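You operate a simulated robot arm through the tools that you are given. There is no shell and no other tool.

Carry out the task below with a simulated two-armed robot. There is one attempt and no reset: what you move stays moved.

TASK
Turn the bolts kanban card red side out and order 2 pieces.
Fine: the card stands in the red card slot; switch the orange rocker on, set the stores selector and the count knob, then press the blue button. Set down upright: what you pick out.

Only the result counts: the job must be done as asked and must still hold three seconds after the hand-in. Knocking over, shifting, dropping, spilling or breaking anything else fails it.

THE ROBOT
Two 7-joint arms with fingered hands on one trunk that stands fixed in place. Base frame: the origin is at the foot of the trunk, x ahead of it, y to its left, z up. Readings come in m, degrees, newtons and seconds.
The left shoulder is at [0.021, 0.215, 1.348], the right one opposite. With the tool pointing down near the work surface each hand reaches from about 0.1 to 0.64 m from the base axis, measured 20 degrees to its own side. Payload 3.6 kg a hand.
The TCP of each hand is the grasp point between the finger pads, 0.022 m short of the fingertips. In the tool frame z runs along the fingers and y along their closing line. The gripper opens to 0.132 m; its body begins 0.06 m behind the TCP. The gripper is a hand of 4 fingers: y runs from the thumb to the fingers, the wrist lies at [0, 0, -0.203] in the tool frame, and closing takes about 1.5 s.
Orientation is told as [roll, pitch, yaw] about the base's x, y, z axes, in that order, counted from this pose: with the fingers straight down and closing along the base's y, the tool's x points along the base's -x, its y along +y and its z along -z.

THE INTERFACE
- The arms move only by the tool drive_tool. It takes "left_motion", "right_motion" or both (then of equal length, played together; a hand with none holds still); each is a list of rows, each an object (a shift or turn left out is 0, a gripper value left out holds the last) with "translation": the shift along the base's x, y, z in mm, a list of three; "delta_rot": the turn, a rotation vector about the base's x, y, z in degrees, a list of three; "claw": the finger opening in mm, from 0 to 132. In form: [{"translation": [x, y, z], "delta_rot": [rx, ry, rz], "claw": claw}, ...]. A call has 1 to 20 rows; each row shifts and turns the commanded pose from where the row before left it. A row lasts 0.2 s, in which the tool goes at most 0.05 m and 8.6 degrees; a call with a longer step from one row to the next is refused whole, and so is a gripper value outside its range. Where a pose cannot be reached the arm comes as near as it can. A force on the tool above 40 N (or 10 N above the force at the start of the call, whichever is more), or a blocked arm, ends the call early, and 0.2 s more pass. Each finger travels about 0.108 m/s and halts on what it meets, pressing with about 31 N; the grip force reading is that of the motor and also rises with nothing between the fingers. The clock runs only during rows and for 0.2 s after the last one: add rows that do not move to give the fingers time. The reply holds the time, the measured pose of the TCP, the force on the tool along the base axes, the opening and the grip force, in the units named above and with some noise, with the torque about the TCP (base axes, N m) and any sound that the robot's microphone picked up.
- Cameras (640 x 400 px; columns grow to the right, rows downward): "scene" is now at [0.1356, 0.0489, 1.326]; the picture's right is [0.62, -0.78, -0.00], its down [0.26, 0.21, -0.94] and it looks along [0.74, 0.59, 0.34] (base axes); focal length 214 px, centre (320, 200). "left" rides on the left gripper at [-0.053, -0.053, -0.084] in its tool frame; the picture's right is [0.71, -0.71, 0.00], its down [0.53, 0.53, -0.67] and it looks along [0.47, 0.47, 0.74] (tool axes); focal length 247 px, centre (320, 200). "right" rides on the right gripper at [0.053, -0.053, -0.084] in its tool frame; the picture's right is [0.71, 0.71, 0.00], its down [-0.53, 0.53, -0.67] and it looks along [-0.47, 0.47, 0.74] (tool axes); focal length 247 px, centre (320, 200). There is no depth. A picture from a camera that has moved, and an enlarged one, comes with that camera's place and axes in the base frame and with its lens.
- capture(camera): a new picture of that camera. The clock stands still meanwhile.
- slide_trunk(by): moves the trunk up (or, below 0, down) by that many m; the arms and the scene camera ride with it, the base frame stays. It gives what a move gives, with no picture.
- set_grasp(shape, hand): the hand has 4 fingers and takes this shape, open, in about a second: jaw (thumb against the fingers, like two jaws); tri (thumb and two fingers); tip (a fingertip pinch); poke (one finger out to press); point (the index stretched); flat (the hand flat); cup (the hand cupped); fist (a fist). The gripper value then closes the fingers along that shape, each until it touches; the sizes above hold for jaw. It gives what a move gives, with no picture.
- head_to(pan, tilt): turns the head with the scene camera to pan (to the left, within 60 degrees either way) and tilt (down, from -29 to 69), counted from straight ahead of the robot (the tilt from the chest, where the trunk bows). It gives what a move gives.
- enlarge(camera, box): a new picture of the part [left, top, right, bottom] of that camera's present view, enlarged. The clock stands still meanwhile.
- sign_off(): hands the job in; it is judged then, once.

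Nothing tells you positions but the pictures and the camera data. Unless the task says otherwise, let go and move clear before handing in.

The tools are called after "Call:" by a JSON object that holds its "op" and its "data". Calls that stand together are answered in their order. drive_tool: Moves the arms, as the interface text tells. Its arguments: {"type":"object","properties":{"left_motion":{"type":"array"},"right_motion":{"type":"array"}},"required":[]} The other tools are called the same way: slide_trunk (by) moves the trunk up or down; set_grasp (shape, hand) gives the hand a shape; head_to (pan, tilt) turns the head that bears the scene camera; capture (camera) takes a picture; enlarge (camera, box) takes an enlarged picture of a part of a camera's view; sign_off () hands the job in.

At the start:

```text
time: 0.0
left_tool_pos: [0.1668, 0.237, 1.5741]
left_orientation: [0.0, 0.0, 0.0]
left_wrist_force: [-0.7, 0.5, 0.0]
left_ft_torque: [-0.01, 0.02, 0.0]
left_gripper_width: 0.132
left_finger_force: 0.1
left_shape: jaw
right_tool_pos: [0.2844, 0.0578, 1.5294]
right_orientation: [0.0, 0.0, 0.0]
right_wrist_force: [-0.2, -0.4, 0.0]
right_ft_torque: [0.0, 0.0, 0.01]
right_gripper_width: 0.1319
right_finger_force: 0.1
right_shape: jaw
trunk travel left (down, up): [-0.625, 0.051]
head pan, tilt (commanded): [38.5, -19.8]
```

scene: 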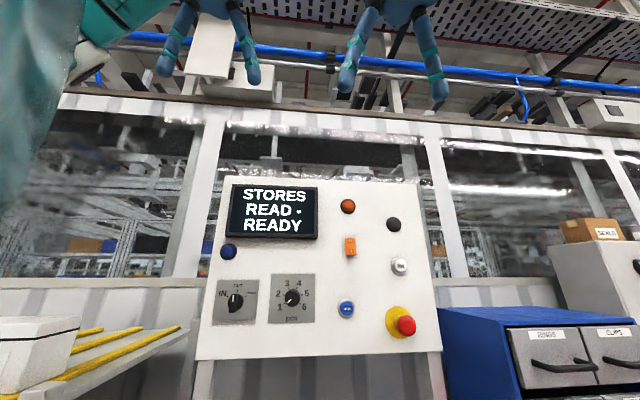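
right: 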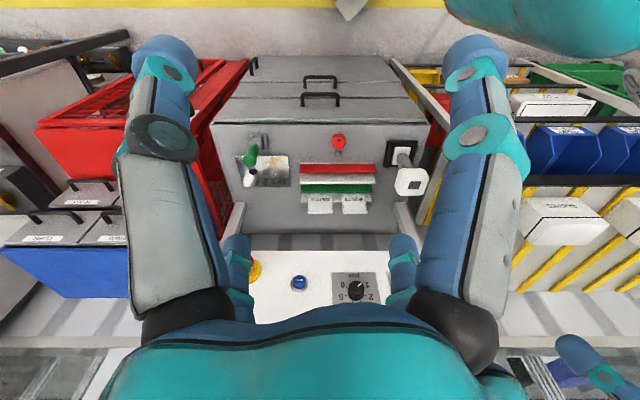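
left: 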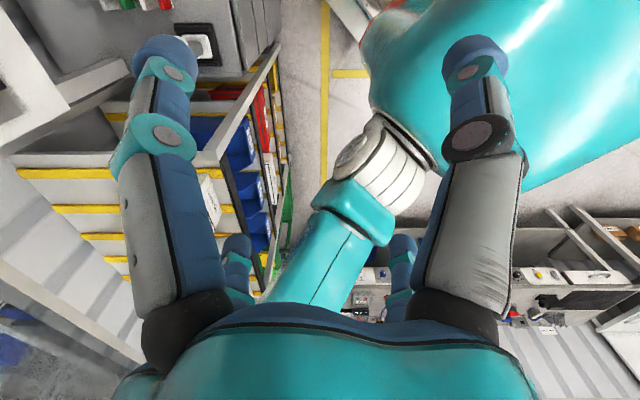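

I see a control panel with a display, a rocker, a selector, a count knob and a blue button, plus a cabinet with red and green slots seen by the right hand camera. First I look around with the head to map the scene.

Call:
{"op": "head_to", "data": {"pan": 0, "tilt": 40}}

Call:
{"op": "capture", "data": {"camera": "scene"}}

Call:
{"op": "head_to", "data": {"pan": 0, "tilt": 10}}

Call:
{"op": "capture", "data": {"camera": "scene"}}

```text
time: 1.3
left_tool_pos: [0.1676, 0.2374, 1.5747]
left_orientation: [0.1, 0.0, -0.1]
left_wrist_force: [-0.4, 0.0, -1.0]
left_ft_torque: [0.0, 0.02, -0.02]
left_gripper_width: 0.1319
left_finger_force: 0.0
left_shape: jaw
right_tool_pos: [0.2843, 0.0565, 1.529]
right_orientation: [0.0, 0.0, 0.1]
right_wrist_force: [-0.1, 0.2, 0.3]
right_ft_torque: [0.0, 0.01, -0.03]
right_gripper_width: 0.1317
right_finger_force: 0.1
right_shape: jaw
trunk travel left (down, up): [-0.625, 0.051]
head pan, tilt (commanded): [0.0, 40.0]
```

```text
taken
camera scene: at [0.1609, 0.0015, 1.2333], right [0.0, -1.0, 0.0], down [-0.64, 0.0, -0.77], along [0.77, 0.0, -0.64], focal length 214 px, centre (320, 200)
```

scene: 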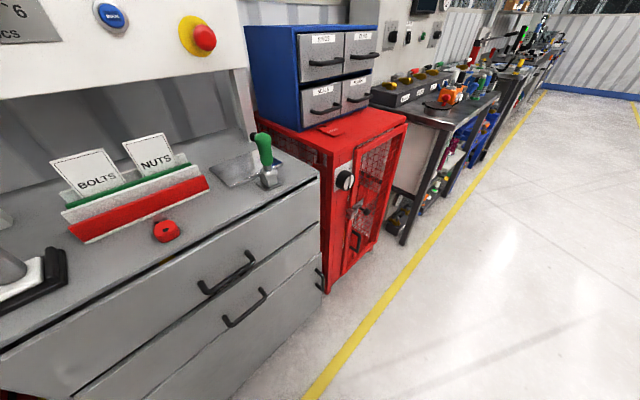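

```text
time: 2.2
left_tool_pos: [0.1669, 0.2368, 1.5753]
left_orientation: [0.0, 0.1, 0.0]
left_wrist_force: [-0.3, -0.1, 0.8]
left_ft_torque: [0.02, 0.01, 0.04]
left_gripper_width: 0.1319
left_finger_force: 0.1
left_shape: jaw
right_tool_pos: [0.2846, 0.0576, 1.5293]
right_orientation: [-0.1, 0.0, 0.0]
right_wrist_force: [0.1, 0.4, -0.7]
right_ft_torque: [0.03, 0.02, -0.01]
right_gripper_width: 0.1318
right_finger_force: 0.1
right_shape: jaw
trunk travel left (down, up): [-0.625, 0.051]
head pan, tilt (commanded): [0.0, 10.0]
```

```text
taken
camera scene: at [0.1689, 0.0015, 1.2808], right [0.0, -1.0, 0.0], down [-0.17, 0.0, -0.98], along [0.98, 0.0, -0.17], focal length 214 px, centre (320, 200)
```

scene: 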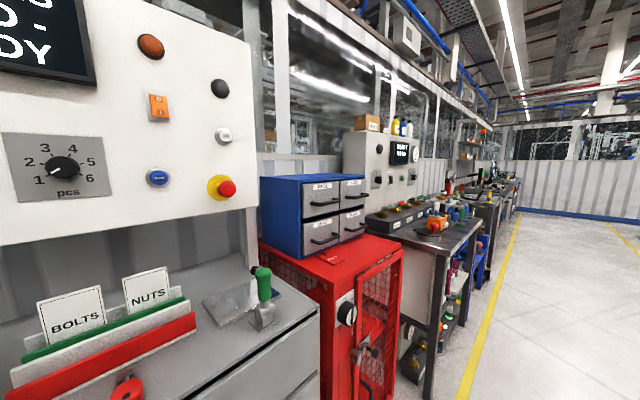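

The desk with the card racks (green and red slots), a stamp and the panel lies ahead and to the left. I take a few more views at that bearing.

Call:
{"op": "head_to", "data": {"pan": 38, "tilt": 5}}

Call:
{"op": "capture", "data": {"camera": "scene"}}

Call:
{"op": "head_to", "data": {"pan": 38, "tilt": 40}}

Call:
{"op": "capture", "data": {"camera": "scene"}}

```text
time: 3.3
left_tool_pos: [0.1666, 0.2368, 1.5754]
left_orientation: [-0.1, -0.1, 0.0]
left_wrist_force: [0.3, 0.0, -0.7]
left_ft_torque: [-0.01, 0.01, 0.0]
left_gripper_width: 0.1319
left_finger_force: 0.1
left_shape: jaw
right_tool_pos: [0.2843, 0.0569, 1.5289]
right_orientation: [-0.1, -0.1, 0.0]
right_wrist_force: [0.8, 0.7, -0.3]
right_ft_torque: [0.01, 0.01, -0.01]
right_gripper_width: 0.1316
right_finger_force: 0.0
right_shape: jaw
trunk travel left (down, up): [-0.625, 0.051]
head pan, tilt (commanded): [38.0, 5.0]
```

```text
taken
camera scene: at [0.1483, 0.0579, 1.289], right [0.61, -0.79, 0.0], down [-0.07, -0.05, -1.0], along [0.79, 0.61, -0.09], focal length 214 px, centre (320, 200)
```

scene: 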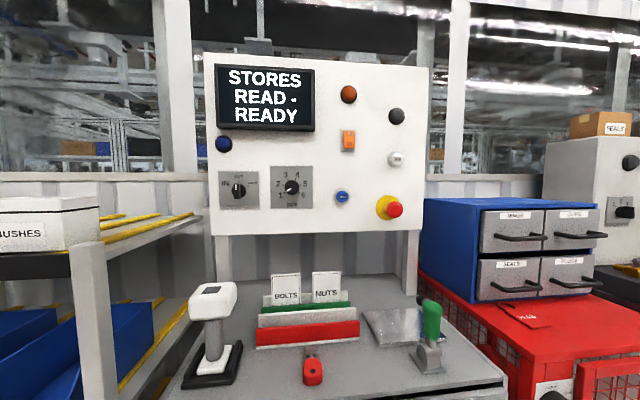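

```text
time: 4.3
left_tool_pos: [0.1668, 0.2367, 1.5741]
left_orientation: [0.1, 0.0, -0.1]
left_wrist_force: [-0.1, -0.8, -0.1]
left_ft_torque: [-0.01, -0.01, 0.0]
left_gripper_width: 0.1319
left_finger_force: 0.1
left_shape: jaw
right_tool_pos: [0.2838, 0.0567, 1.5299]
right_orientation: [0.1, 0.0, 0.0]
right_wrist_force: [-0.2, -0.6, -0.5]
right_ft_torque: [-0.02, -0.02, 0.01]
right_gripper_width: 0.1322
right_finger_force: 0.0
right_shape: jaw
trunk travel left (down, up): [-0.625, 0.051]
head pan, tilt (commanded): [38.0, 40.0]
```

```text
taken
camera scene: at [0.1429, 0.0538, 1.2333], right [0.62, -0.79, 0.0], down [-0.51, -0.4, -0.77], along [0.6, 0.47, -0.64], focal length 214 px, centre (320, 200)
```

scene: 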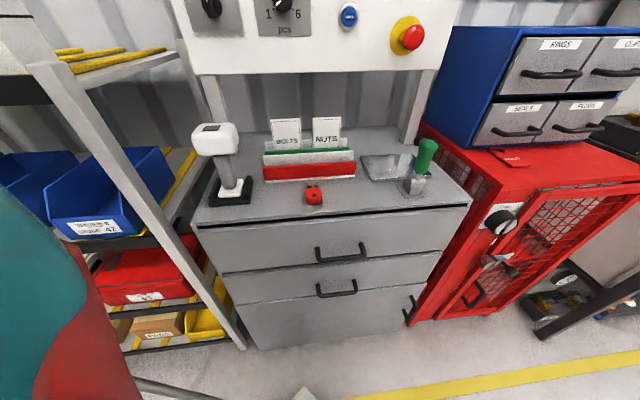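

Next I look closely at the rack, the panel and the items on the desk.

Call:
{"op": "head_to", "data": {"pan": 38, "tilt": 20}}

Call:
{"op": "capture", "data": {"camera": "scene"}}

Call:
{"op": "enlarge", "data": {"camera": "scene", "box": [200, 0, 440, 150]}}

Call:
{"op": "enlarge", "data": {"camera": "scene", "box": [180, 180, 500, 380]}}

Call:
{"op": "enlarge", "data": {"camera": "scene", "box": [240, 190, 380, 290]}}

```text
time: 5.1
left_tool_pos: [0.1669, 0.2374, 1.5743]
left_orientation: [-0.1, -0.1, 0.0]
left_wrist_force: [0.4, -0.7, 0.0]
left_ft_torque: [-0.02, -0.04, 0.02]
left_gripper_width: 0.1318
left_finger_force: 0.1
left_shape: jaw
right_tool_pos: [0.2841, 0.0563, 1.5304]
right_orientation: [0.0, 0.0, 0.0]
right_wrist_force: [-0.5, 0.3, 0.2]
right_ft_torque: [0.04, -0.02, 0.01]
right_gripper_width: 0.132
right_finger_force: 0.0
right_shape: jaw
trunk travel left (down, up): [-0.625, 0.051]
head pan, tilt (commanded): [38.0, 20.0]
```

```text
taken
camera scene: at [0.1493, 0.0588, 1.2646], right [0.62, -0.79, 0.0], down [-0.27, -0.21, -0.94], along [0.74, 0.58, -0.34], focal length 214 px, centre (320, 200)
```

scene: 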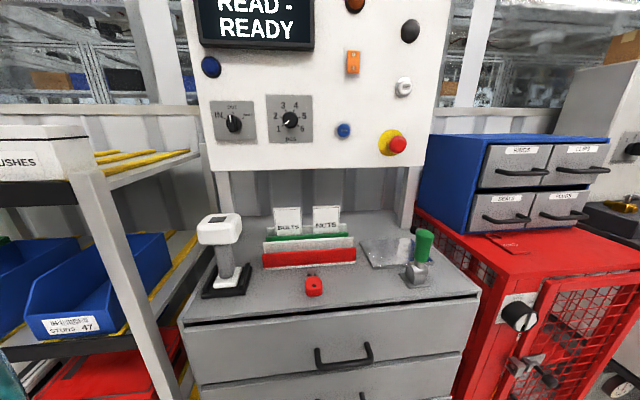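

```text
2.67 times, centred on (320, 75) of scene
camera zoom: at [0.1493, 0.0588, 1.2646], right [0.62, -0.79, 0.0], down [-0.27, -0.21, -0.94], along [0.74, 0.58, -0.34], focal length 572 px, centre (320, 533)
```

zoom: 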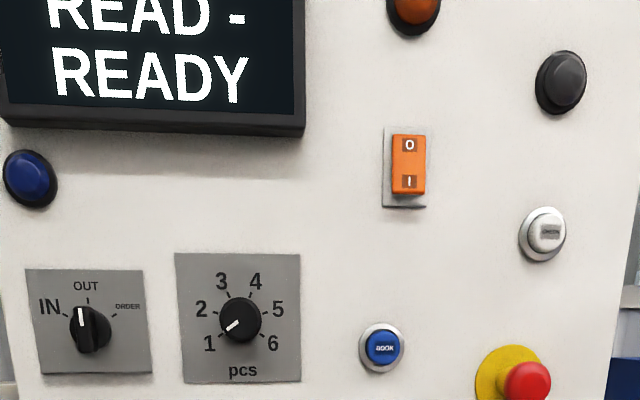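

```text
2.00 times, centred on (340, 280) of scene
camera zoom: at [0.1493, 0.0588, 1.2646], right [0.62, -0.79, 0.0], down [-0.27, -0.21, -0.94], along [0.74, 0.58, -0.34], focal length 429 px, centre (280, 40)
```

zoom: 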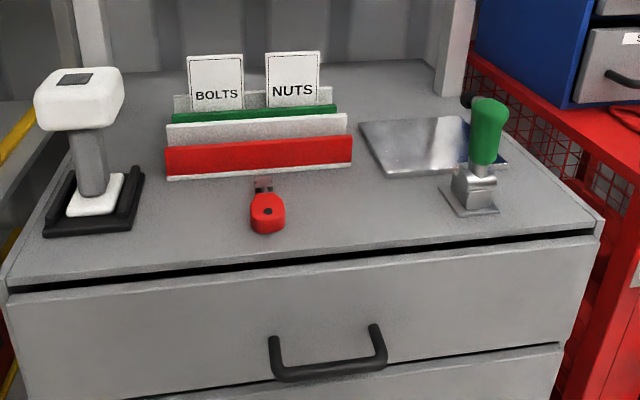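

```text
4.00 times, centred on (310, 240) of scene
camera zoom: at [0.1493, 0.0588, 1.2646], right [0.62, -0.79, 0.0], down [-0.27, -0.21, -0.94], along [0.74, 0.58, -0.34], focal length 858 px, centre (360, 40)
```

zoom: 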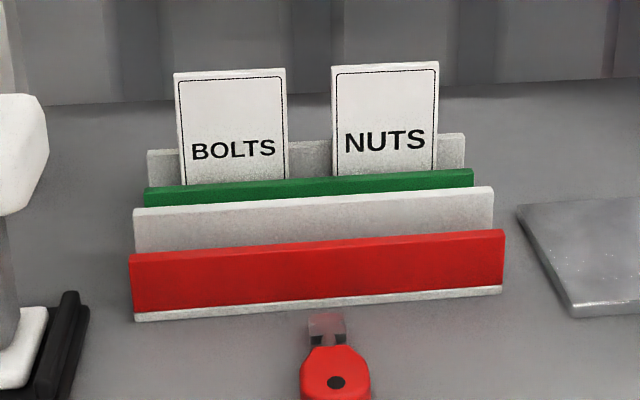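

The rack, panel and desk items are mapped roughly: red slot near (0.55, 0.40, 0.9), blue BOOK button near (0.74, 0.43, 1.24). There is a shelf to my left that the left elbow must stay clear of, so I look there and then zoom in on the controls.

Call:
{"op": "enlarge", "data": {"camera": "scene", "box": [205, 85, 325, 160]}}

Call:
{"op": "enlarge", "data": {"camera": "scene", "box": [320, 30, 440, 105]}}

Call:
{"op": "head_to", "data": {"pan": 60, "tilt": 40}}

Call:
{"op": "capture", "data": {"camera": "scene"}}

Call:
{"op": "head_to", "data": {"pan": 60, "tilt": 0}}

Call:
{"op": "capture", "data": {"camera": "scene"}}

```text
5.33 times, centred on (265, 122) of scene
camera zoom: at [0.1493, 0.0588, 1.2646], right [0.62, -0.79, 0.0], down [-0.27, -0.21, -0.94], along [0.74, 0.58, -0.34], focal length 1144 px, centre (613, 613)
```

zoom: 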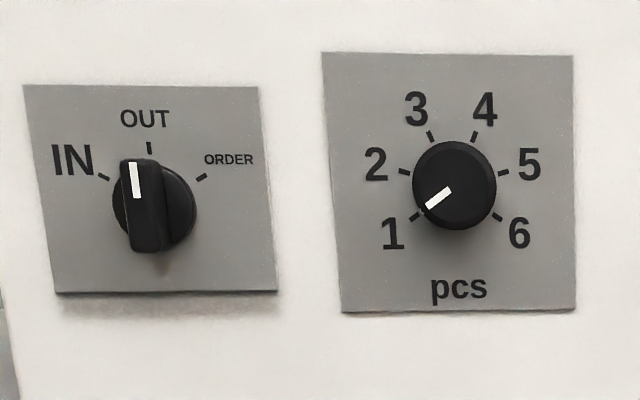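

```text
5.33 times, centred on (380, 68) of scene
camera zoom: at [0.1493, 0.0588, 1.2646], right [0.62, -0.79, 0.0], down [-0.27, -0.21, -0.94], along [0.74, 0.58, -0.34], focal length 1144 px, centre (0, 907)
```

zoom: 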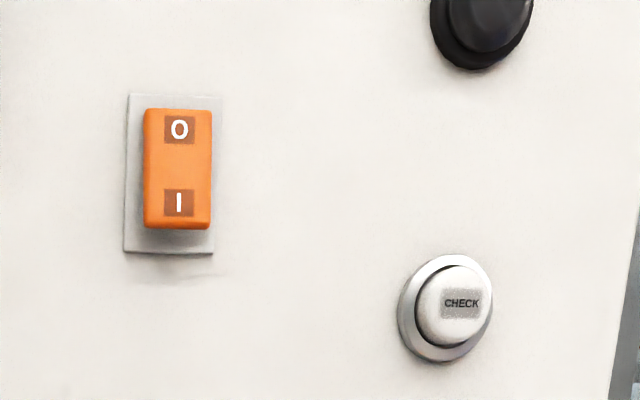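

```text
time: 6.0
left_tool_pos: [0.1665, 0.2369, 1.5746]
left_orientation: [0.0, 0.0, 0.0]
left_wrist_force: [-0.3, 1.1, -0.2]
left_ft_torque: [0.0, 0.0, -0.01]
left_gripper_width: 0.1317
left_finger_force: 0.0
left_shape: jaw
right_tool_pos: [0.2843, 0.0574, 1.5286]
right_orientation: [0.0, 0.0, 0.1]
right_wrist_force: [0.1, 0.3, -0.9]
right_ft_torque: [-0.02, -0.04, 0.0]
right_gripper_width: 0.1321
right_finger_force: 0.0
right_shape: jaw
trunk travel left (down, up): [-0.625, 0.051]
head pan, tilt (commanded): [60.0, 40.0]
```

```text
taken
camera scene: at [0.1185, 0.0751, 1.2333], right [0.87, -0.5, 0.0], down [-0.32, -0.56, -0.77], along [0.38, 0.66, -0.64], focal length 214 px, centre (320, 200)
```

scene: 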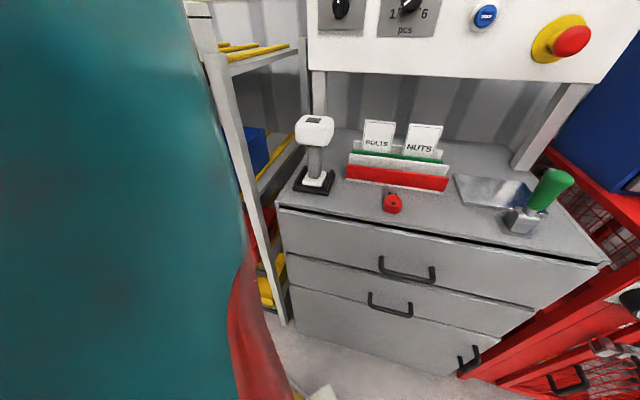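

```text
time: 7.1
left_tool_pos: [0.1663, 0.237, 1.5745]
left_orientation: [0.0, 0.0, 0.0]
left_wrist_force: [-0.2, -0.8, -0.6]
left_ft_torque: [0.02, -0.02, 0.03]
left_gripper_width: 0.1319
left_finger_force: 0.1
left_shape: jaw
right_tool_pos: [0.2846, 0.0587, 1.5296]
right_orientation: [0.0, 0.0, 0.0]
right_wrist_force: [1.0, 0.2, 0.5]
right_ft_torque: [0.01, 0.0, -0.01]
right_gripper_width: 0.1317
right_finger_force: 0.1
right_shape: jaw
trunk travel left (down, up): [-0.625, 0.051]
head pan, tilt (commanded): [60.0, 0.0]
```

```text
taken
camera scene: at [0.1209, 0.0794, 1.2969], right [0.87, -0.5, 0.0], down [0.0, 0.0, -1.0], along [0.5, 0.87, 0.0], focal length 214 px, centre (320, 200)
```

scene: 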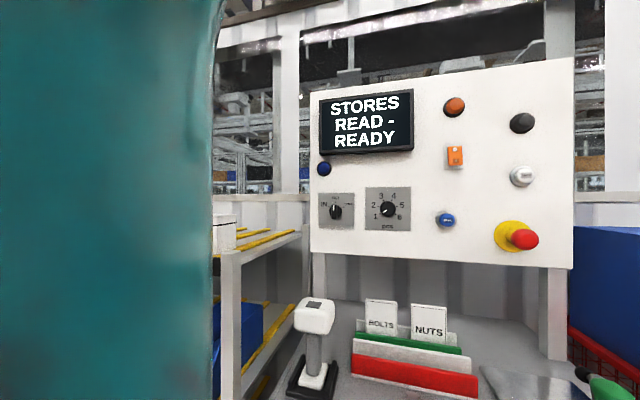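

The desk and panel are turned about 45° to me, panel face roughly on the plane x+y≈1.18. The rocker is at O (its I end sticks out), the selector at OUT, the count at 1. I lower the trunk a little for parallax and better reach.

Call:
{"op": "slide_trunk", "data": {"by": -0.1}}

Call:
{"op": "head_to", "data": {"pan": 45, "tilt": 10}}

Call:
{"op": "capture", "data": {"camera": "scene"}}

Call:
{"op": "enlarge", "data": {"camera": "scene", "box": [230, 200, 390, 300]}}

Call:
{"op": "capture", "data": {"camera": "right"}}

Call:
{"op": "enlarge", "data": {"camera": "right", "box": [240, 130, 440, 255]}}

```text
time: 8.4
left_tool_pos: [0.1676, 0.236, 1.4748]
left_orientation: [-0.1, 0.0, -0.1]
left_wrist_force: [-0.6, -0.3, -0.4]
left_ft_torque: [-0.02, -0.01, 0.03]
left_gripper_width: 0.1318
left_finger_force: 0.0
left_shape: jaw
right_tool_pos: [0.2844, 0.0565, 1.4292]
right_orientation: [0.0, 0.1, 0.0]
right_wrist_force: [0.2, -0.4, 0.8]
right_ft_torque: [-0.01, 0.03, -0.01]
right_gripper_width: 0.1318
right_finger_force: 0.1
right_shape: jaw
trunk travel left (down, up): [-0.525, 0.151]
head pan, tilt (commanded): [60.0, 0.0]
```

```text
time: 9.2
left_tool_pos: [0.1673, 0.2366, 1.4735]
left_orientation: [-0.1, 0.0, 0.0]
left_wrist_force: [-0.6, 0.0, 0.6]
left_ft_torque: [0.02, -0.01, -0.03]
left_gripper_width: 0.1319
left_finger_force: 0.0
left_shape: jaw
right_tool_pos: [0.2832, 0.0579, 1.4285]
right_orientation: [0.0, 0.0, 0.0]
right_wrist_force: [0.8, -0.3, 1.0]
right_ft_torque: [0.0, 0.0, -0.01]
right_gripper_width: 0.1317
right_finger_force: 0.1
right_shape: jaw
trunk travel left (down, up): [-0.525, 0.151]
head pan, tilt (commanded): [45.0, 10.0]
```

```text
taken
camera scene: at [0.1418, 0.0673, 1.1806], right [0.71, -0.71, 0.0], down [-0.12, -0.12, -0.98], along [0.7, 0.7, -0.17], focal length 214 px, centre (320, 200)
```

scene: 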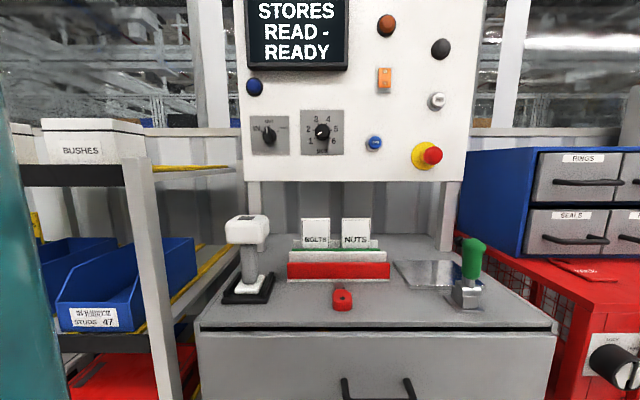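

```text
4.00 times, centred on (310, 250) of scene
camera zoom: at [0.1418, 0.0673, 1.1806], right [0.71, -0.71, 0.0], down [-0.12, -0.12, -0.98], along [0.7, 0.7, -0.17], focal length 858 px, centre (360, 0)
```

zoom: 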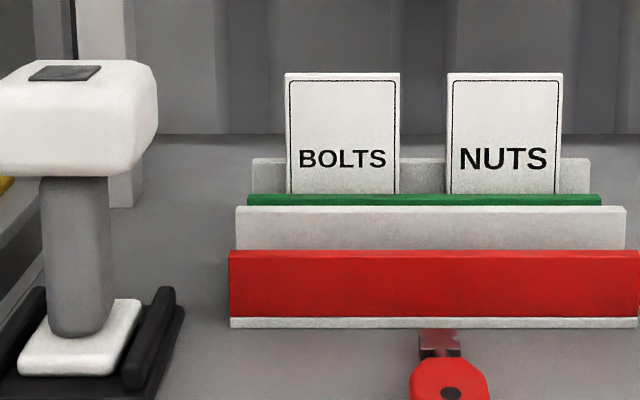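

```text
taken
camera right: at [0.2321, 0.0038, 1.5133], right [-0.71, 0.71, 0.0], down [0.53, 0.53, 0.67], along [0.47, 0.47, -0.74], focal length 247 px, centre (320, 200)
```

right: 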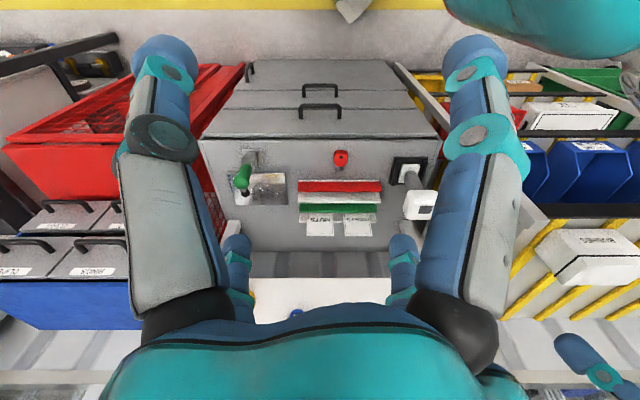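

```text
3.20 times, centred on (340, 192) of right
camera zoom: at [0.2321, 0.0038, 1.5133], right [-0.71, 0.71, 0.0], down [0.53, 0.53, 0.67], along [0.47, 0.47, -0.74], focal length 790 px, centre (256, 224)
```

zoom: 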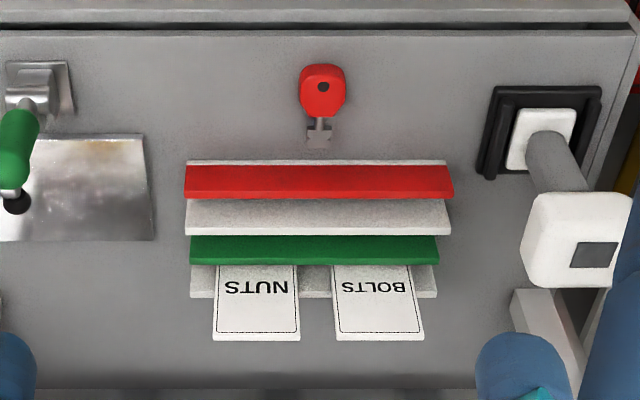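

With the head square to the desk I get consistent numbers: in desk coordinates (n=(x+y)/√2, t=(x−y)/√2), the BOLTS card sits at n≈0.767, t −0.003…0.082, top z≈1.016; red slot between n≈0.665 and 0.69; desk top z≈0.873. I now bring the left hand forward in steps to see its shape and to test its yaw range.

Call:
{"op": "drive_tool", "data": {"left_motion": [{"translation": [20, 14, -18], "delta_rot": [0, 0, -4.5]}, {"translation": [20, 14, -18], "delta_rot": [0, 0, -4.5]}, {"translation": [20, 14, -18], "delta_rot": [0, 0, -4.5]}, {"translation": [20, 14, -18], "delta_rot": [0, 0, -4.5]}, {"translation": [20, 14, -18], "delta_rot": [0, 0, -4.5]}, {"translation": [20, 14, -18], "delta_rot": [0, 0, -4.5]}, {"translation": [20, 14, -18], "delta_rot": [0, 0, -4.5]}, {"translation": [20, 14, -18], "delta_rot": [0, 0, -4.5]}, {"translation": [20, 14, -18], "delta_rot": [0, 0, -4.5]}, {"translation": [20, 14, -18], "delta_rot": [0, 0, -4.5]}, {"translation": [0, 0, 0]}]}}

Call:
{"op": "capture", "data": {"camera": "scene"}}

Call:
{"op": "capture", "data": {"camera": "left"}}

Call:
{"op": "capture", "data": {"camera": "right"}}

```text
time: 11.6
left_tool_pos: [0.3658, 0.3752, 1.2927]
left_orientation: [-0.1, -0.1, -45.1]
left_wrist_force: [-0.2, 0.5, 0.0]
left_ft_torque: [0.02, 0.0, 0.02]
left_gripper_width: 0.1319
left_finger_force: 0.1
left_shape: jaw
right_tool_pos: [0.2837, 0.0566, 1.4299]
right_orientation: [0.0, 0.0, 0.0]
right_wrist_force: [0.5, -0.6, 0.9]
right_ft_torque: [-0.02, -0.01, -0.03]
right_gripper_width: 0.1315
right_finger_force: 0.1
right_shape: jaw
trunk travel left (down, up): [-0.525, 0.151]
head pan, tilt (commanded): [45.0, 10.0]
```

```text
taken
camera scene: at [0.1416, 0.0669, 1.1806], right [0.71, -0.71, 0.0], down [-0.12, -0.12, -0.98], along [0.7, 0.7, -0.17], focal length 214 px, centre (320, 200)
```

scene: 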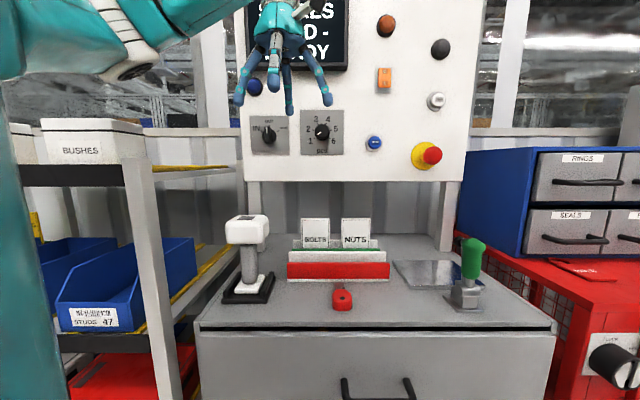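

```text
taken
camera left: at [0.3666, 0.3015, 1.3777], right [-1.0, 0.0, 0.0], down [0.0, 0.75, 0.67], along [0.0, 0.67, -0.75], focal length 247 px, centre (320, 200)
```

left: 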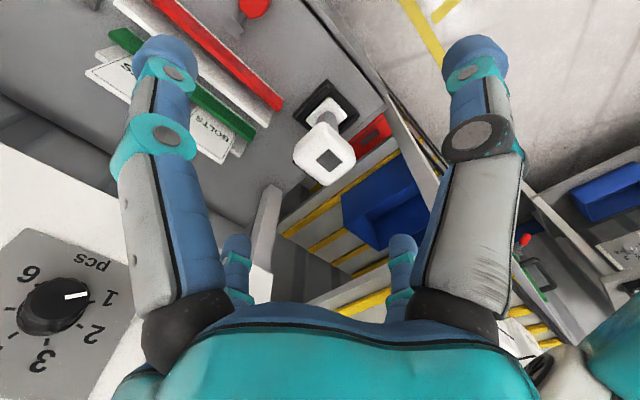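

```text
taken
camera right: at [0.2317, 0.0034, 1.5134], right [-0.71, 0.71, 0.0], down [0.53, 0.53, 0.67], along [0.47, 0.47, -0.74], focal length 247 px, centre (320, 200)
```

right: 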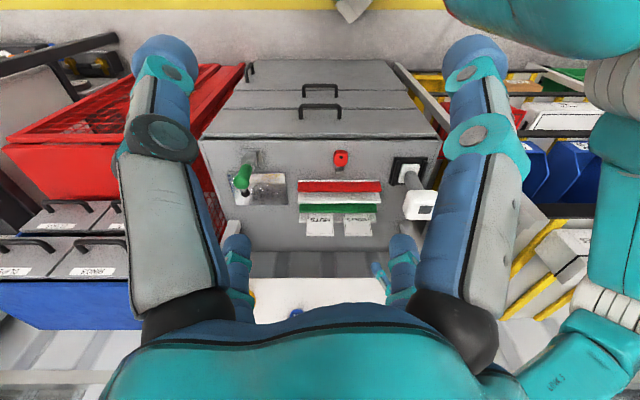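

The hand's four digits stand in a cross when open. I look at it closer, then try the "tip" shape to see whether only two digits pinch.

Call:
{"op": "enlarge", "data": {"camera": "scene", "box": [200, 0, 360, 120]}}

Call:
{"op": "set_grasp", "data": {"hand": "left", "shape": "tip"}}

Call:
{"op": "enlarge", "data": {"camera": "scene", "box": [200, 0, 360, 120]}}

Call:
{"op": "capture", "data": {"camera": "left"}}

```text
3.33 times, centred on (280, 60) of scene
camera zoom: at [0.1416, 0.0669, 1.1806], right [0.71, -0.71, 0.0], down [-0.12, -0.12, -0.98], along [0.7, 0.7, -0.17], focal length 715 px, centre (453, 667)
```

zoom: 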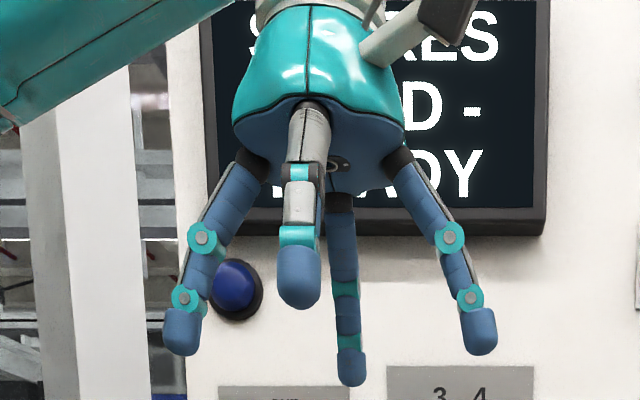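

```text
time: 12.5
left_tool_pos: [0.3669, 0.3769, 1.2933]
left_orientation: [-0.1, 0.1, -45.0]
left_wrist_force: [0.1, -0.3, 0.2]
left_ft_torque: [0.0, -0.02, 0.01]
left_gripper_width: 0.1321
left_finger_force: 0.0
left_shape: tip
right_tool_pos: [0.2851, 0.0572, 1.4301]
right_orientation: [0.0, 0.0, 0.0]
right_wrist_force: [-0.6, 0.1, -0.4]
right_ft_torque: [-0.02, 0.01, -0.01]
right_gripper_width: 0.1319
right_finger_force: 0.0
right_shape: jaw
trunk travel left (down, up): [-0.525, 0.151]
head pan, tilt (commanded): [45.0, 10.0]
```

```text
3.33 times, centred on (280, 60) of scene
camera zoom: at [0.142, 0.0672, 1.1805], right [0.71, -0.71, 0.0], down [-0.12, -0.12, -0.98], along [0.7, 0.7, -0.17], focal length 715 px, centre (453, 667)
```

zoom: 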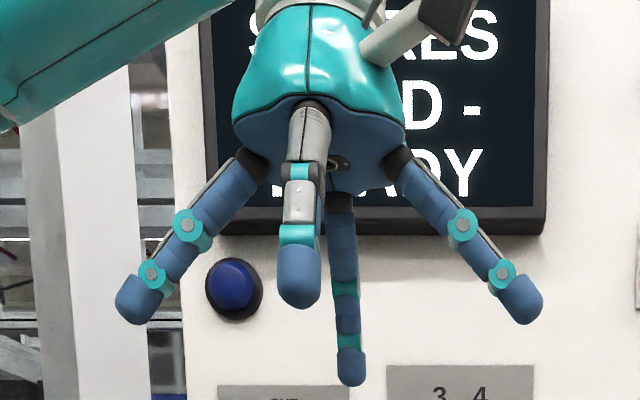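

```text
taken
camera left: at [0.367, 0.3015, 1.3776], right [-1.0, 0.0, 0.0], down [0.0, 0.75, 0.67], along [0.0, 0.67, -0.75], focal length 247 px, centre (320, 200)
```

left: 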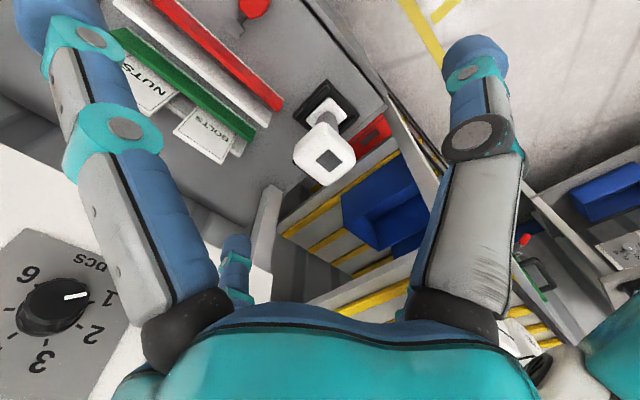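

In "tip" the side digits spread away; the other two pinch. I check how "tri" and "poke" look before choosing.

Call:
{"op": "set_grasp", "data": {"hand": "left", "shape": "tri"}}

Call:
{"op": "enlarge", "data": {"camera": "scene", "box": [200, 0, 360, 120]}}

Call:
{"op": "set_grasp", "data": {"hand": "left", "shape": "poke"}}

Call:
{"op": "enlarge", "data": {"camera": "scene", "box": [200, 0, 360, 120]}}

Call:
{"op": "capture", "data": {"camera": "left"}}

Call:
{"op": "set_grasp", "data": {"hand": "left", "shape": "point"}}

Call:
{"op": "enlarge", "data": {"camera": "scene", "box": [200, 0, 360, 120]}}

Call:
{"op": "capture", "data": {"camera": "left"}}

```text
time: 13.4
left_tool_pos: [0.3654, 0.3765, 1.2945]
left_orientation: [-0.2, -0.1, -45.1]
left_wrist_force: [-0.3, 0.9, 0.5]
left_ft_torque: [0.02, -0.01, -0.03]
left_gripper_width: 0.1319
left_finger_force: 0.1
left_shape: tri
right_tool_pos: [0.2851, 0.058, 1.4285]
right_orientation: [0.1, 0.0, 0.0]
right_wrist_force: [-0.4, -0.3, -0.5]
right_ft_torque: [0.03, 0.01, -0.01]
right_gripper_width: 0.1319
right_finger_force: 0.1
right_shape: jaw
trunk travel left (down, up): [-0.525, 0.151]
head pan, tilt (commanded): [45.0, 10.0]
```

```text
3.33 times, centred on (280, 60) of scene
camera zoom: at [0.142, 0.0672, 1.1805], right [0.71, -0.71, 0.0], down [-0.12, -0.12, -0.98], along [0.7, 0.7, -0.17], focal length 715 px, centre (453, 667)
```

zoom: 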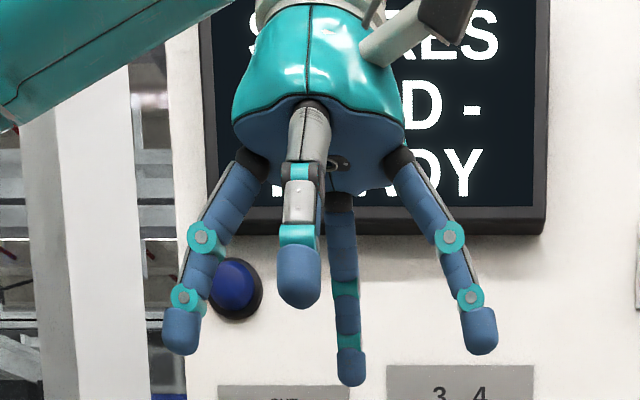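

```text
time: 14.3
left_tool_pos: [0.367, 0.3768, 1.2933]
left_orientation: [-0.2, 0.0, -45.0]
left_wrist_force: [-0.2, -0.8, 0.1]
left_ft_torque: [-0.01, 0.0, -0.04]
left_gripper_width: 0.0
left_finger_force: 0.1
left_shape: poke
right_tool_pos: [0.2845, 0.0565, 1.4295]
right_orientation: [0.0, -0.1, 0.0]
right_wrist_force: [-0.1, 0.6, -0.5]
right_ft_torque: [-0.01, 0.03, 0.01]
right_gripper_width: 0.1318
right_finger_force: 0.1
right_shape: jaw
trunk travel left (down, up): [-0.525, 0.151]
head pan, tilt (commanded): [45.0, 10.0]
```

```text
3.33 times, centred on (280, 60) of scene
camera zoom: at [0.142, 0.0672, 1.1805], right [0.71, -0.71, 0.0], down [-0.12, -0.12, -0.98], along [0.7, 0.7, -0.17], focal length 715 px, centre (453, 667)
```

zoom: 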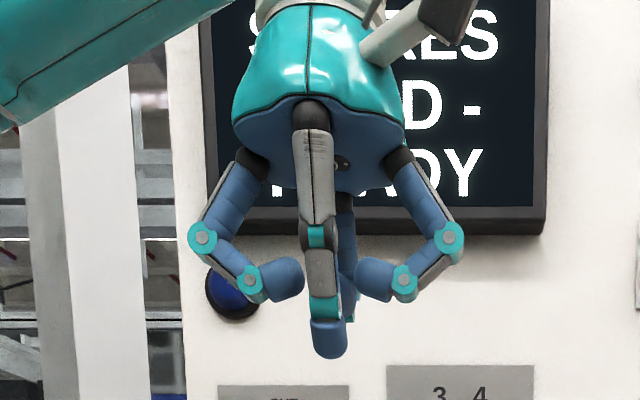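

```text
taken
camera left: at [0.3671, 0.3016, 1.3775], right [-1.0, 0.0, 0.0], down [0.0, 0.75, 0.67], along [0.0, 0.67, -0.75], focal length 247 px, centre (320, 200)
```

left: 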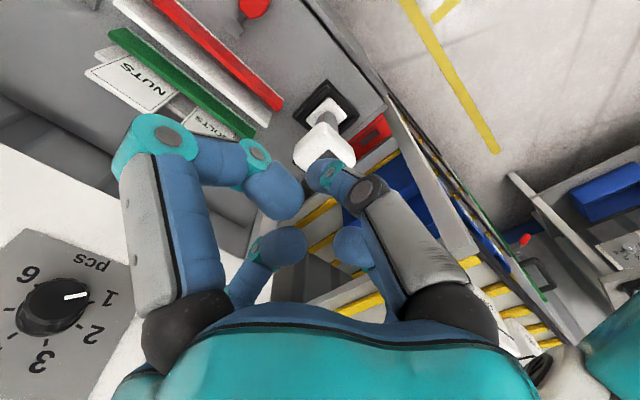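

```text
time: 15.2
left_tool_pos: [0.3666, 0.3771, 1.2937]
left_orientation: [-0.2, 0.0, -44.9]
left_wrist_force: [-0.1, 0.3, 0.1]
left_ft_torque: [-0.01, 0.0, -0.04]
left_gripper_width: 0.1259
left_finger_force: 0.1
left_shape: point
right_tool_pos: [0.2838, 0.0567, 1.4292]
right_orientation: [0.1, 0.0, 0.0]
right_wrist_force: [-0.3, -0.5, -0.6]
right_ft_torque: [0.0, -0.01, 0.01]
right_gripper_width: 0.1318
right_finger_force: 0.1
right_shape: jaw
trunk travel left (down, up): [-0.525, 0.151]
head pan, tilt (commanded): [45.0, 10.0]
```

```text
3.33 times, centred on (280, 60) of scene
camera zoom: at [0.142, 0.0672, 1.1805], right [0.71, -0.71, 0.0], down [-0.12, -0.12, -0.98], along [0.7, 0.7, -0.17], focal length 715 px, centre (453, 667)
```

zoom: 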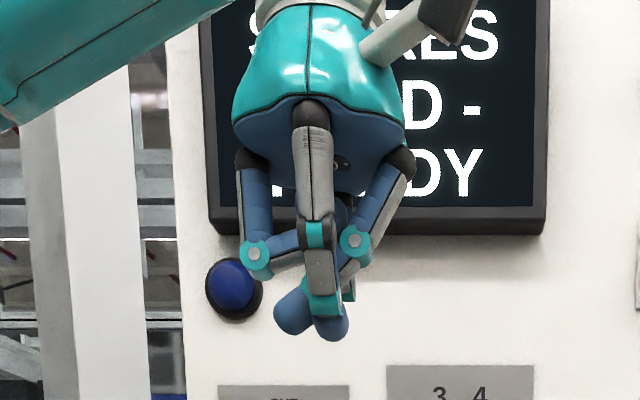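

```text
taken
camera left: at [0.367, 0.3015, 1.3775], right [-1.0, 0.0, 0.0], down [0.0, 0.75, 0.67], along [0.0, 0.67, -0.75], focal length 247 px, centre (320, 200)
```

left: 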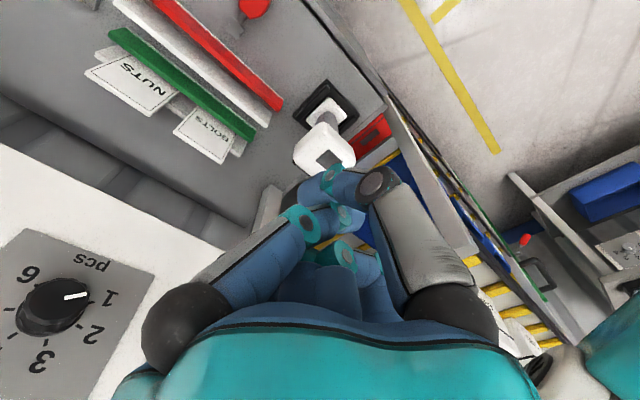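

"Poke" puts one fingertip on the tool axis, about 22 mm past the TCP, which suits the button and rocker. I go back to "jaw" and watch how the four digits close.

Call:
{"op": "set_grasp", "data": {"hand": "left", "shape": "jaw"}}

Call:
{"op": "drive_tool", "data": {"left_motion": [{"claw": 90}, {"claw": 90}, {"claw": 90}, {"claw": 90}]}}

Call:
{"op": "enlarge", "data": {"camera": "scene", "box": [200, 0, 360, 120]}}

Call:
{"op": "drive_tool", "data": {"left_motion": [{"claw": 0}, {"claw": 0}, {"claw": 0}, {"claw": 0}, {"claw": 0}, {"claw": 0}]}}

Call:
{"op": "enlarge", "data": {"camera": "scene", "box": [200, 0, 360, 120]}}

Call:
{"op": "capture", "data": {"camera": "left"}}

```text
time: 16.1
left_tool_pos: [0.3659, 0.3774, 1.2941]
left_orientation: [-0.2, -0.1, -45.0]
left_wrist_force: [0.3, -0.7, 0.1]
left_ft_torque: [-0.01, 0.01, -0.01]
left_gripper_width: 0.1321
left_finger_force: 0.1
left_shape: jaw
right_tool_pos: [0.285, 0.0575, 1.4297]
right_orientation: [0.0, 0.0, -0.1]
right_wrist_force: [0.4, 0.3, 0.5]
right_ft_torque: [0.01, 0.0, 0.0]
right_gripper_width: 0.1319
right_finger_force: 0.0
right_shape: jaw
trunk travel left (down, up): [-0.525, 0.151]
head pan, tilt (commanded): [45.0, 10.0]
```

```text
time: 17.1
left_tool_pos: [0.3665, 0.3773, 1.2945]
left_orientation: [-0.2, 0.1, -45.0]
left_wrist_force: [0.2, 0.4, 0.1]
left_ft_torque: [0.0, 0.01, -0.02]
left_gripper_width: 0.0904
left_finger_force: 0.1
left_shape: jaw
right_tool_pos: [0.2837, 0.0564, 1.4297]
right_orientation: [0.0, 0.0, 0.1]
right_wrist_force: [0.2, -0.1, 0.0]
right_ft_torque: [-0.03, 0.0, 0.01]
right_gripper_width: 0.1318
right_finger_force: 0.1
right_shape: jaw
trunk travel left (down, up): [-0.525, 0.151]
head pan, tilt (commanded): [45.0, 10.0]
```

```text
3.33 times, centred on (280, 60) of scene
camera zoom: at [0.142, 0.0672, 1.1805], right [0.71, -0.71, 0.0], down [-0.12, -0.12, -0.98], along [0.7, 0.7, -0.17], focal length 715 px, centre (453, 667)
```

zoom: 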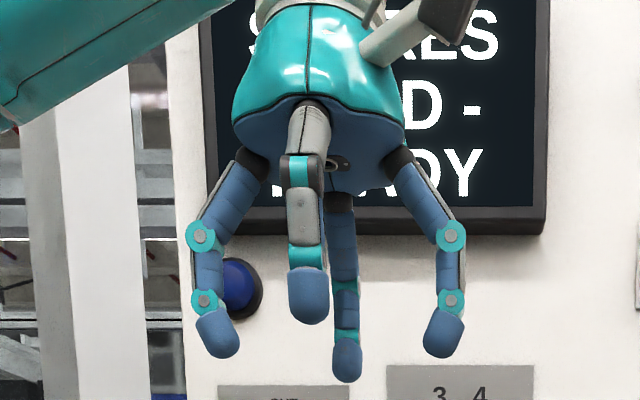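

```text
time: 18.5
left_tool_pos: [0.3664, 0.3759, 1.2932]
left_orientation: [-0.2, -0.1, -45.0]
left_wrist_force: [0.5, -0.2, 0.4]
left_ft_torque: [-0.03, -0.02, -0.02]
left_gripper_width: 0.0
left_finger_force: 30.5
left_shape: jaw
right_tool_pos: [0.2845, 0.0575, 1.4287]
right_orientation: [0.1, -0.1, 0.1]
right_wrist_force: [-0.1, 0.9, 0.3]
right_ft_torque: [0.02, -0.04, -0.02]
right_gripper_width: 0.132
right_finger_force: 0.1
right_shape: jaw
trunk travel left (down, up): [-0.525, 0.151]
head pan, tilt (commanded): [45.0, 10.0]
```

```text
3.33 times, centred on (280, 60) of scene
camera zoom: at [0.142, 0.0672, 1.1805], right [0.71, -0.71, 0.0], down [-0.12, -0.12, -0.98], along [0.7, 0.7, -0.17], focal length 715 px, centre (453, 667)
```

zoom: 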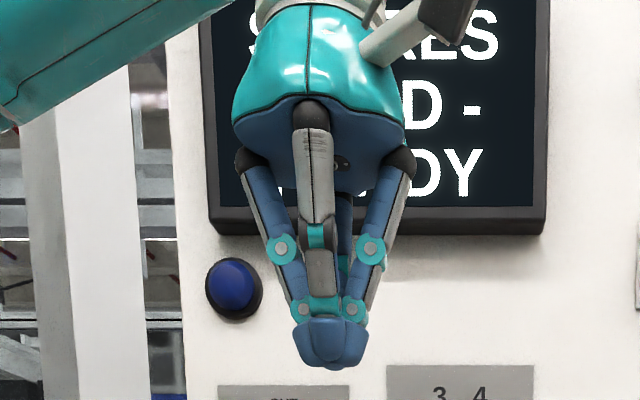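

```text
taken
camera left: at [0.367, 0.3015, 1.3775], right [-1.0, 0.0, 0.0], down [0.0, 0.75, 0.67], along [0.0, 0.67, -0.75], focal length 247 px, centre (320, 200)
```

left: 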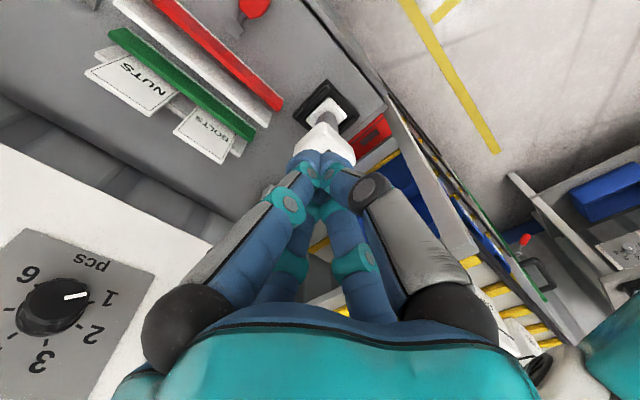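

The four digits close evenly onto the TCP, so jaw can hold the card by its two faces and two edges at once. Now I test how far this hand can yaw with the tool pointing down, since the card has to turn 180°.

Call:
{"op": "drive_tool", "data": {"left_motion": [{"delta_rot": [0, 0, 8], "claw": 96}, {"delta_rot": [0, 0, 8]}, {"delta_rot": [0, 0, 8]}, {"delta_rot": [0, 0, 8]}, {"delta_rot": [0, 0, 8]}, {"delta_rot": [0, 0, 8]}, {"delta_rot": [0, 0, 8]}, {"delta_rot": [0, 0, 8]}, {"delta_rot": [0, 0, 8]}, {"delta_rot": [0, 0, 8]}, {"delta_rot": [0, 0, 8]}, {"translation": [0, 0, 0]}]}}

Call:
{"op": "capture", "data": {"camera": "scene"}}

```text
time: 21.1
left_tool_pos: [0.3659, 0.3763, 1.2938]
left_orientation: [-0.1, 0.0, 43.2]
left_wrist_force: [0.2, -0.2, -0.5]
left_ft_torque: [-0.03, 0.01, -0.01]
left_gripper_width: 0.096
left_finger_force: 0.0
left_shape: jaw
right_tool_pos: [0.285, 0.0577, 1.4284]
right_orientation: [0.0, -0.1, 0.0]
right_wrist_force: [0.4, 0.4, 0.2]
right_ft_torque: [-0.02, 0.0, 0.04]
right_gripper_width: 0.1319
right_finger_force: 0.1
right_shape: jaw
trunk travel left (down, up): [-0.525, 0.151]
head pan, tilt (commanded): [45.0, 10.0]
```

```text
taken
camera scene: at [0.142, 0.0672, 1.1805], right [0.71, -0.71, 0.0], down [-0.12, -0.12, -0.98], along [0.7, 0.7, -0.17], focal length 214 px, centre (320, 200)
```

scene: 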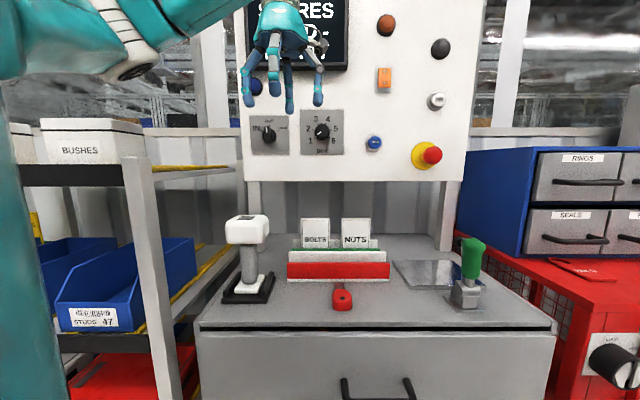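

Call:
{"op": "drive_tool", "data": {"left_motion": [{"delta_rot": [0, 0, 8]}, {"delta_rot": [0, 0, 8]}, {"delta_rot": [0, 0, 8]}, {"delta_rot": [0, 0, 8]}, {"delta_rot": [0, 0, 8]}, {"delta_rot": [0, 0, 8]}, {"delta_rot": [0, 0, 8]}, {"delta_rot": [0, 0, 8]}, {"delta_rot": [0, 0, 8]}, {"delta_rot": [0, 0, 8]}, {"delta_rot": [0, 0, 8]}, {"translation": [0, 0, 0]}]}}

Call:
{"op": "capture", "data": {"camera": "scene"}}

```text
time: 23.7
left_tool_pos: [0.3683, 0.3771, 1.2941]
left_orientation: [-0.1, -0.1, 131.2]
left_wrist_force: [0.3, 0.0, -0.7]
left_ft_torque: [-0.02, -0.02, -0.02]
left_gripper_width: 0.0963
left_finger_force: 0.1
left_shape: jaw
right_tool_pos: [0.286, 0.0573, 1.4282]
right_orientation: [0.0, 0.0, -0.1]
right_wrist_force: [0.2, 0.9, -0.7]
right_ft_torque: [-0.02, 0.02, -0.03]
right_gripper_width: 0.1315
right_finger_force: 0.1
right_shape: jaw
trunk travel left (down, up): [-0.525, 0.151]
head pan, tilt (commanded): [45.0, 10.0]
```

```text
taken
camera scene: at [0.142, 0.0672, 1.1805], right [0.71, -0.71, 0.0], down [-0.12, -0.12, -0.98], along [0.7, 0.7, -0.17], focal length 214 px, centre (320, 200)
```

scene: 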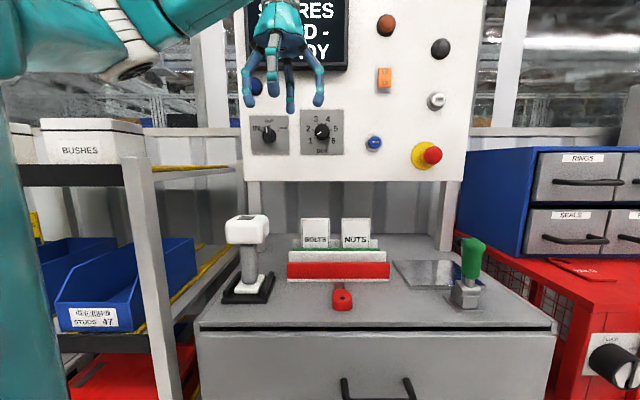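

Yaw from −45° to about +135° works with the arm barely moving, so I can turn the card 180° in one grasp. I zoom from the right-hand camera and head to measure card thickness and slot gaps.

Call:
{"op": "enlarge", "data": {"camera": "right", "box": [335, 165, 415, 215]}}

Call:
{"op": "enlarge", "data": {"camera": "right", "box": [335, 185, 375, 210]}}

Call:
{"op": "enlarge", "data": {"camera": "scene", "box": [280, 205, 400, 280]}}

Call:
{"op": "enlarge", "data": {"camera": "left", "box": [0, 0, 640, 400]}}

```text
8.00 times, centred on (375, 190) of right
camera zoom: at [0.2323, 0.0038, 1.5133], right [-0.71, 0.71, 0.0], down [0.53, 0.53, 0.67], along [0.47, 0.47, -0.74], focal length 1976 px, centre (-120, 280)
```

zoom: 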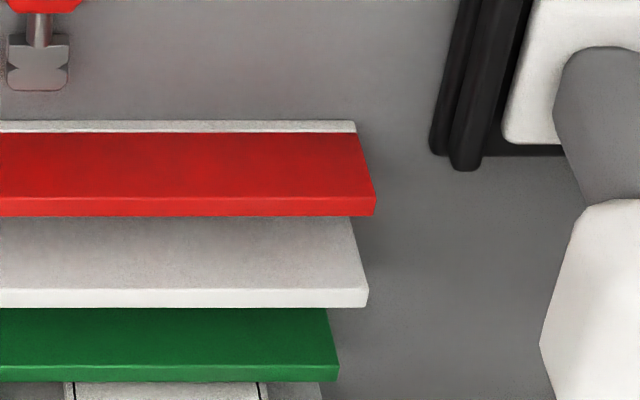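

```text
16.00 times, centred on (355, 198) of right
camera zoom: at [0.2323, 0.0038, 1.5133], right [-0.71, 0.71, 0.0], down [0.53, 0.53, 0.67], along [0.47, 0.47, -0.74], focal length 3952 px, centre (-240, 240)
```

zoom: 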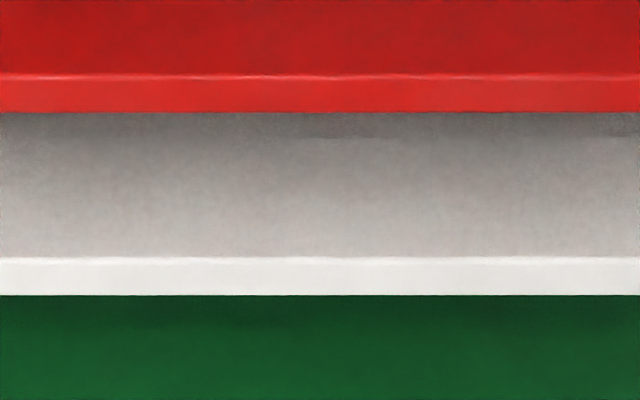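

```text
5.33 times, centred on (340, 242) of scene
camera zoom: at [0.142, 0.0672, 1.1805], right [0.71, -0.71, 0.0], down [-0.12, -0.12, -0.98], along [0.7, 0.7, -0.17], focal length 1144 px, centre (213, -27)
```

zoom: 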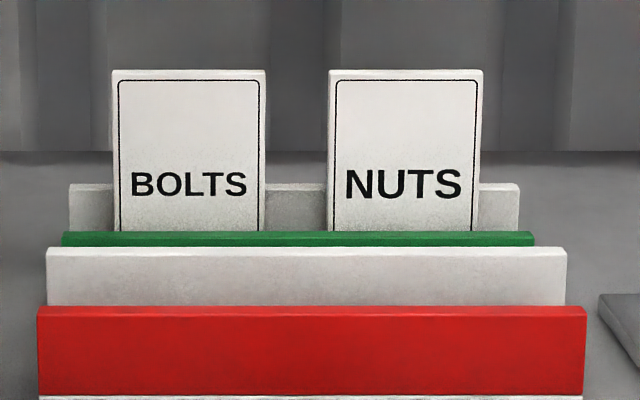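

```text
1.00 times, centred on (320, 200) of left (not enlarged: the box is as wide or as high as the picture)
camera zoom: at [0.3727, 0.452, 1.3775], right [1.0, -0.07, 0.0], down [-0.05, -0.74, 0.67], along [-0.05, -0.67, -0.75], focal length 247 px, centre (320, 200)
```

zoom: 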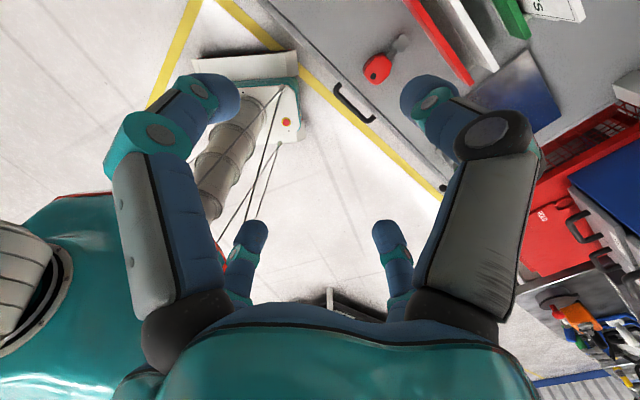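

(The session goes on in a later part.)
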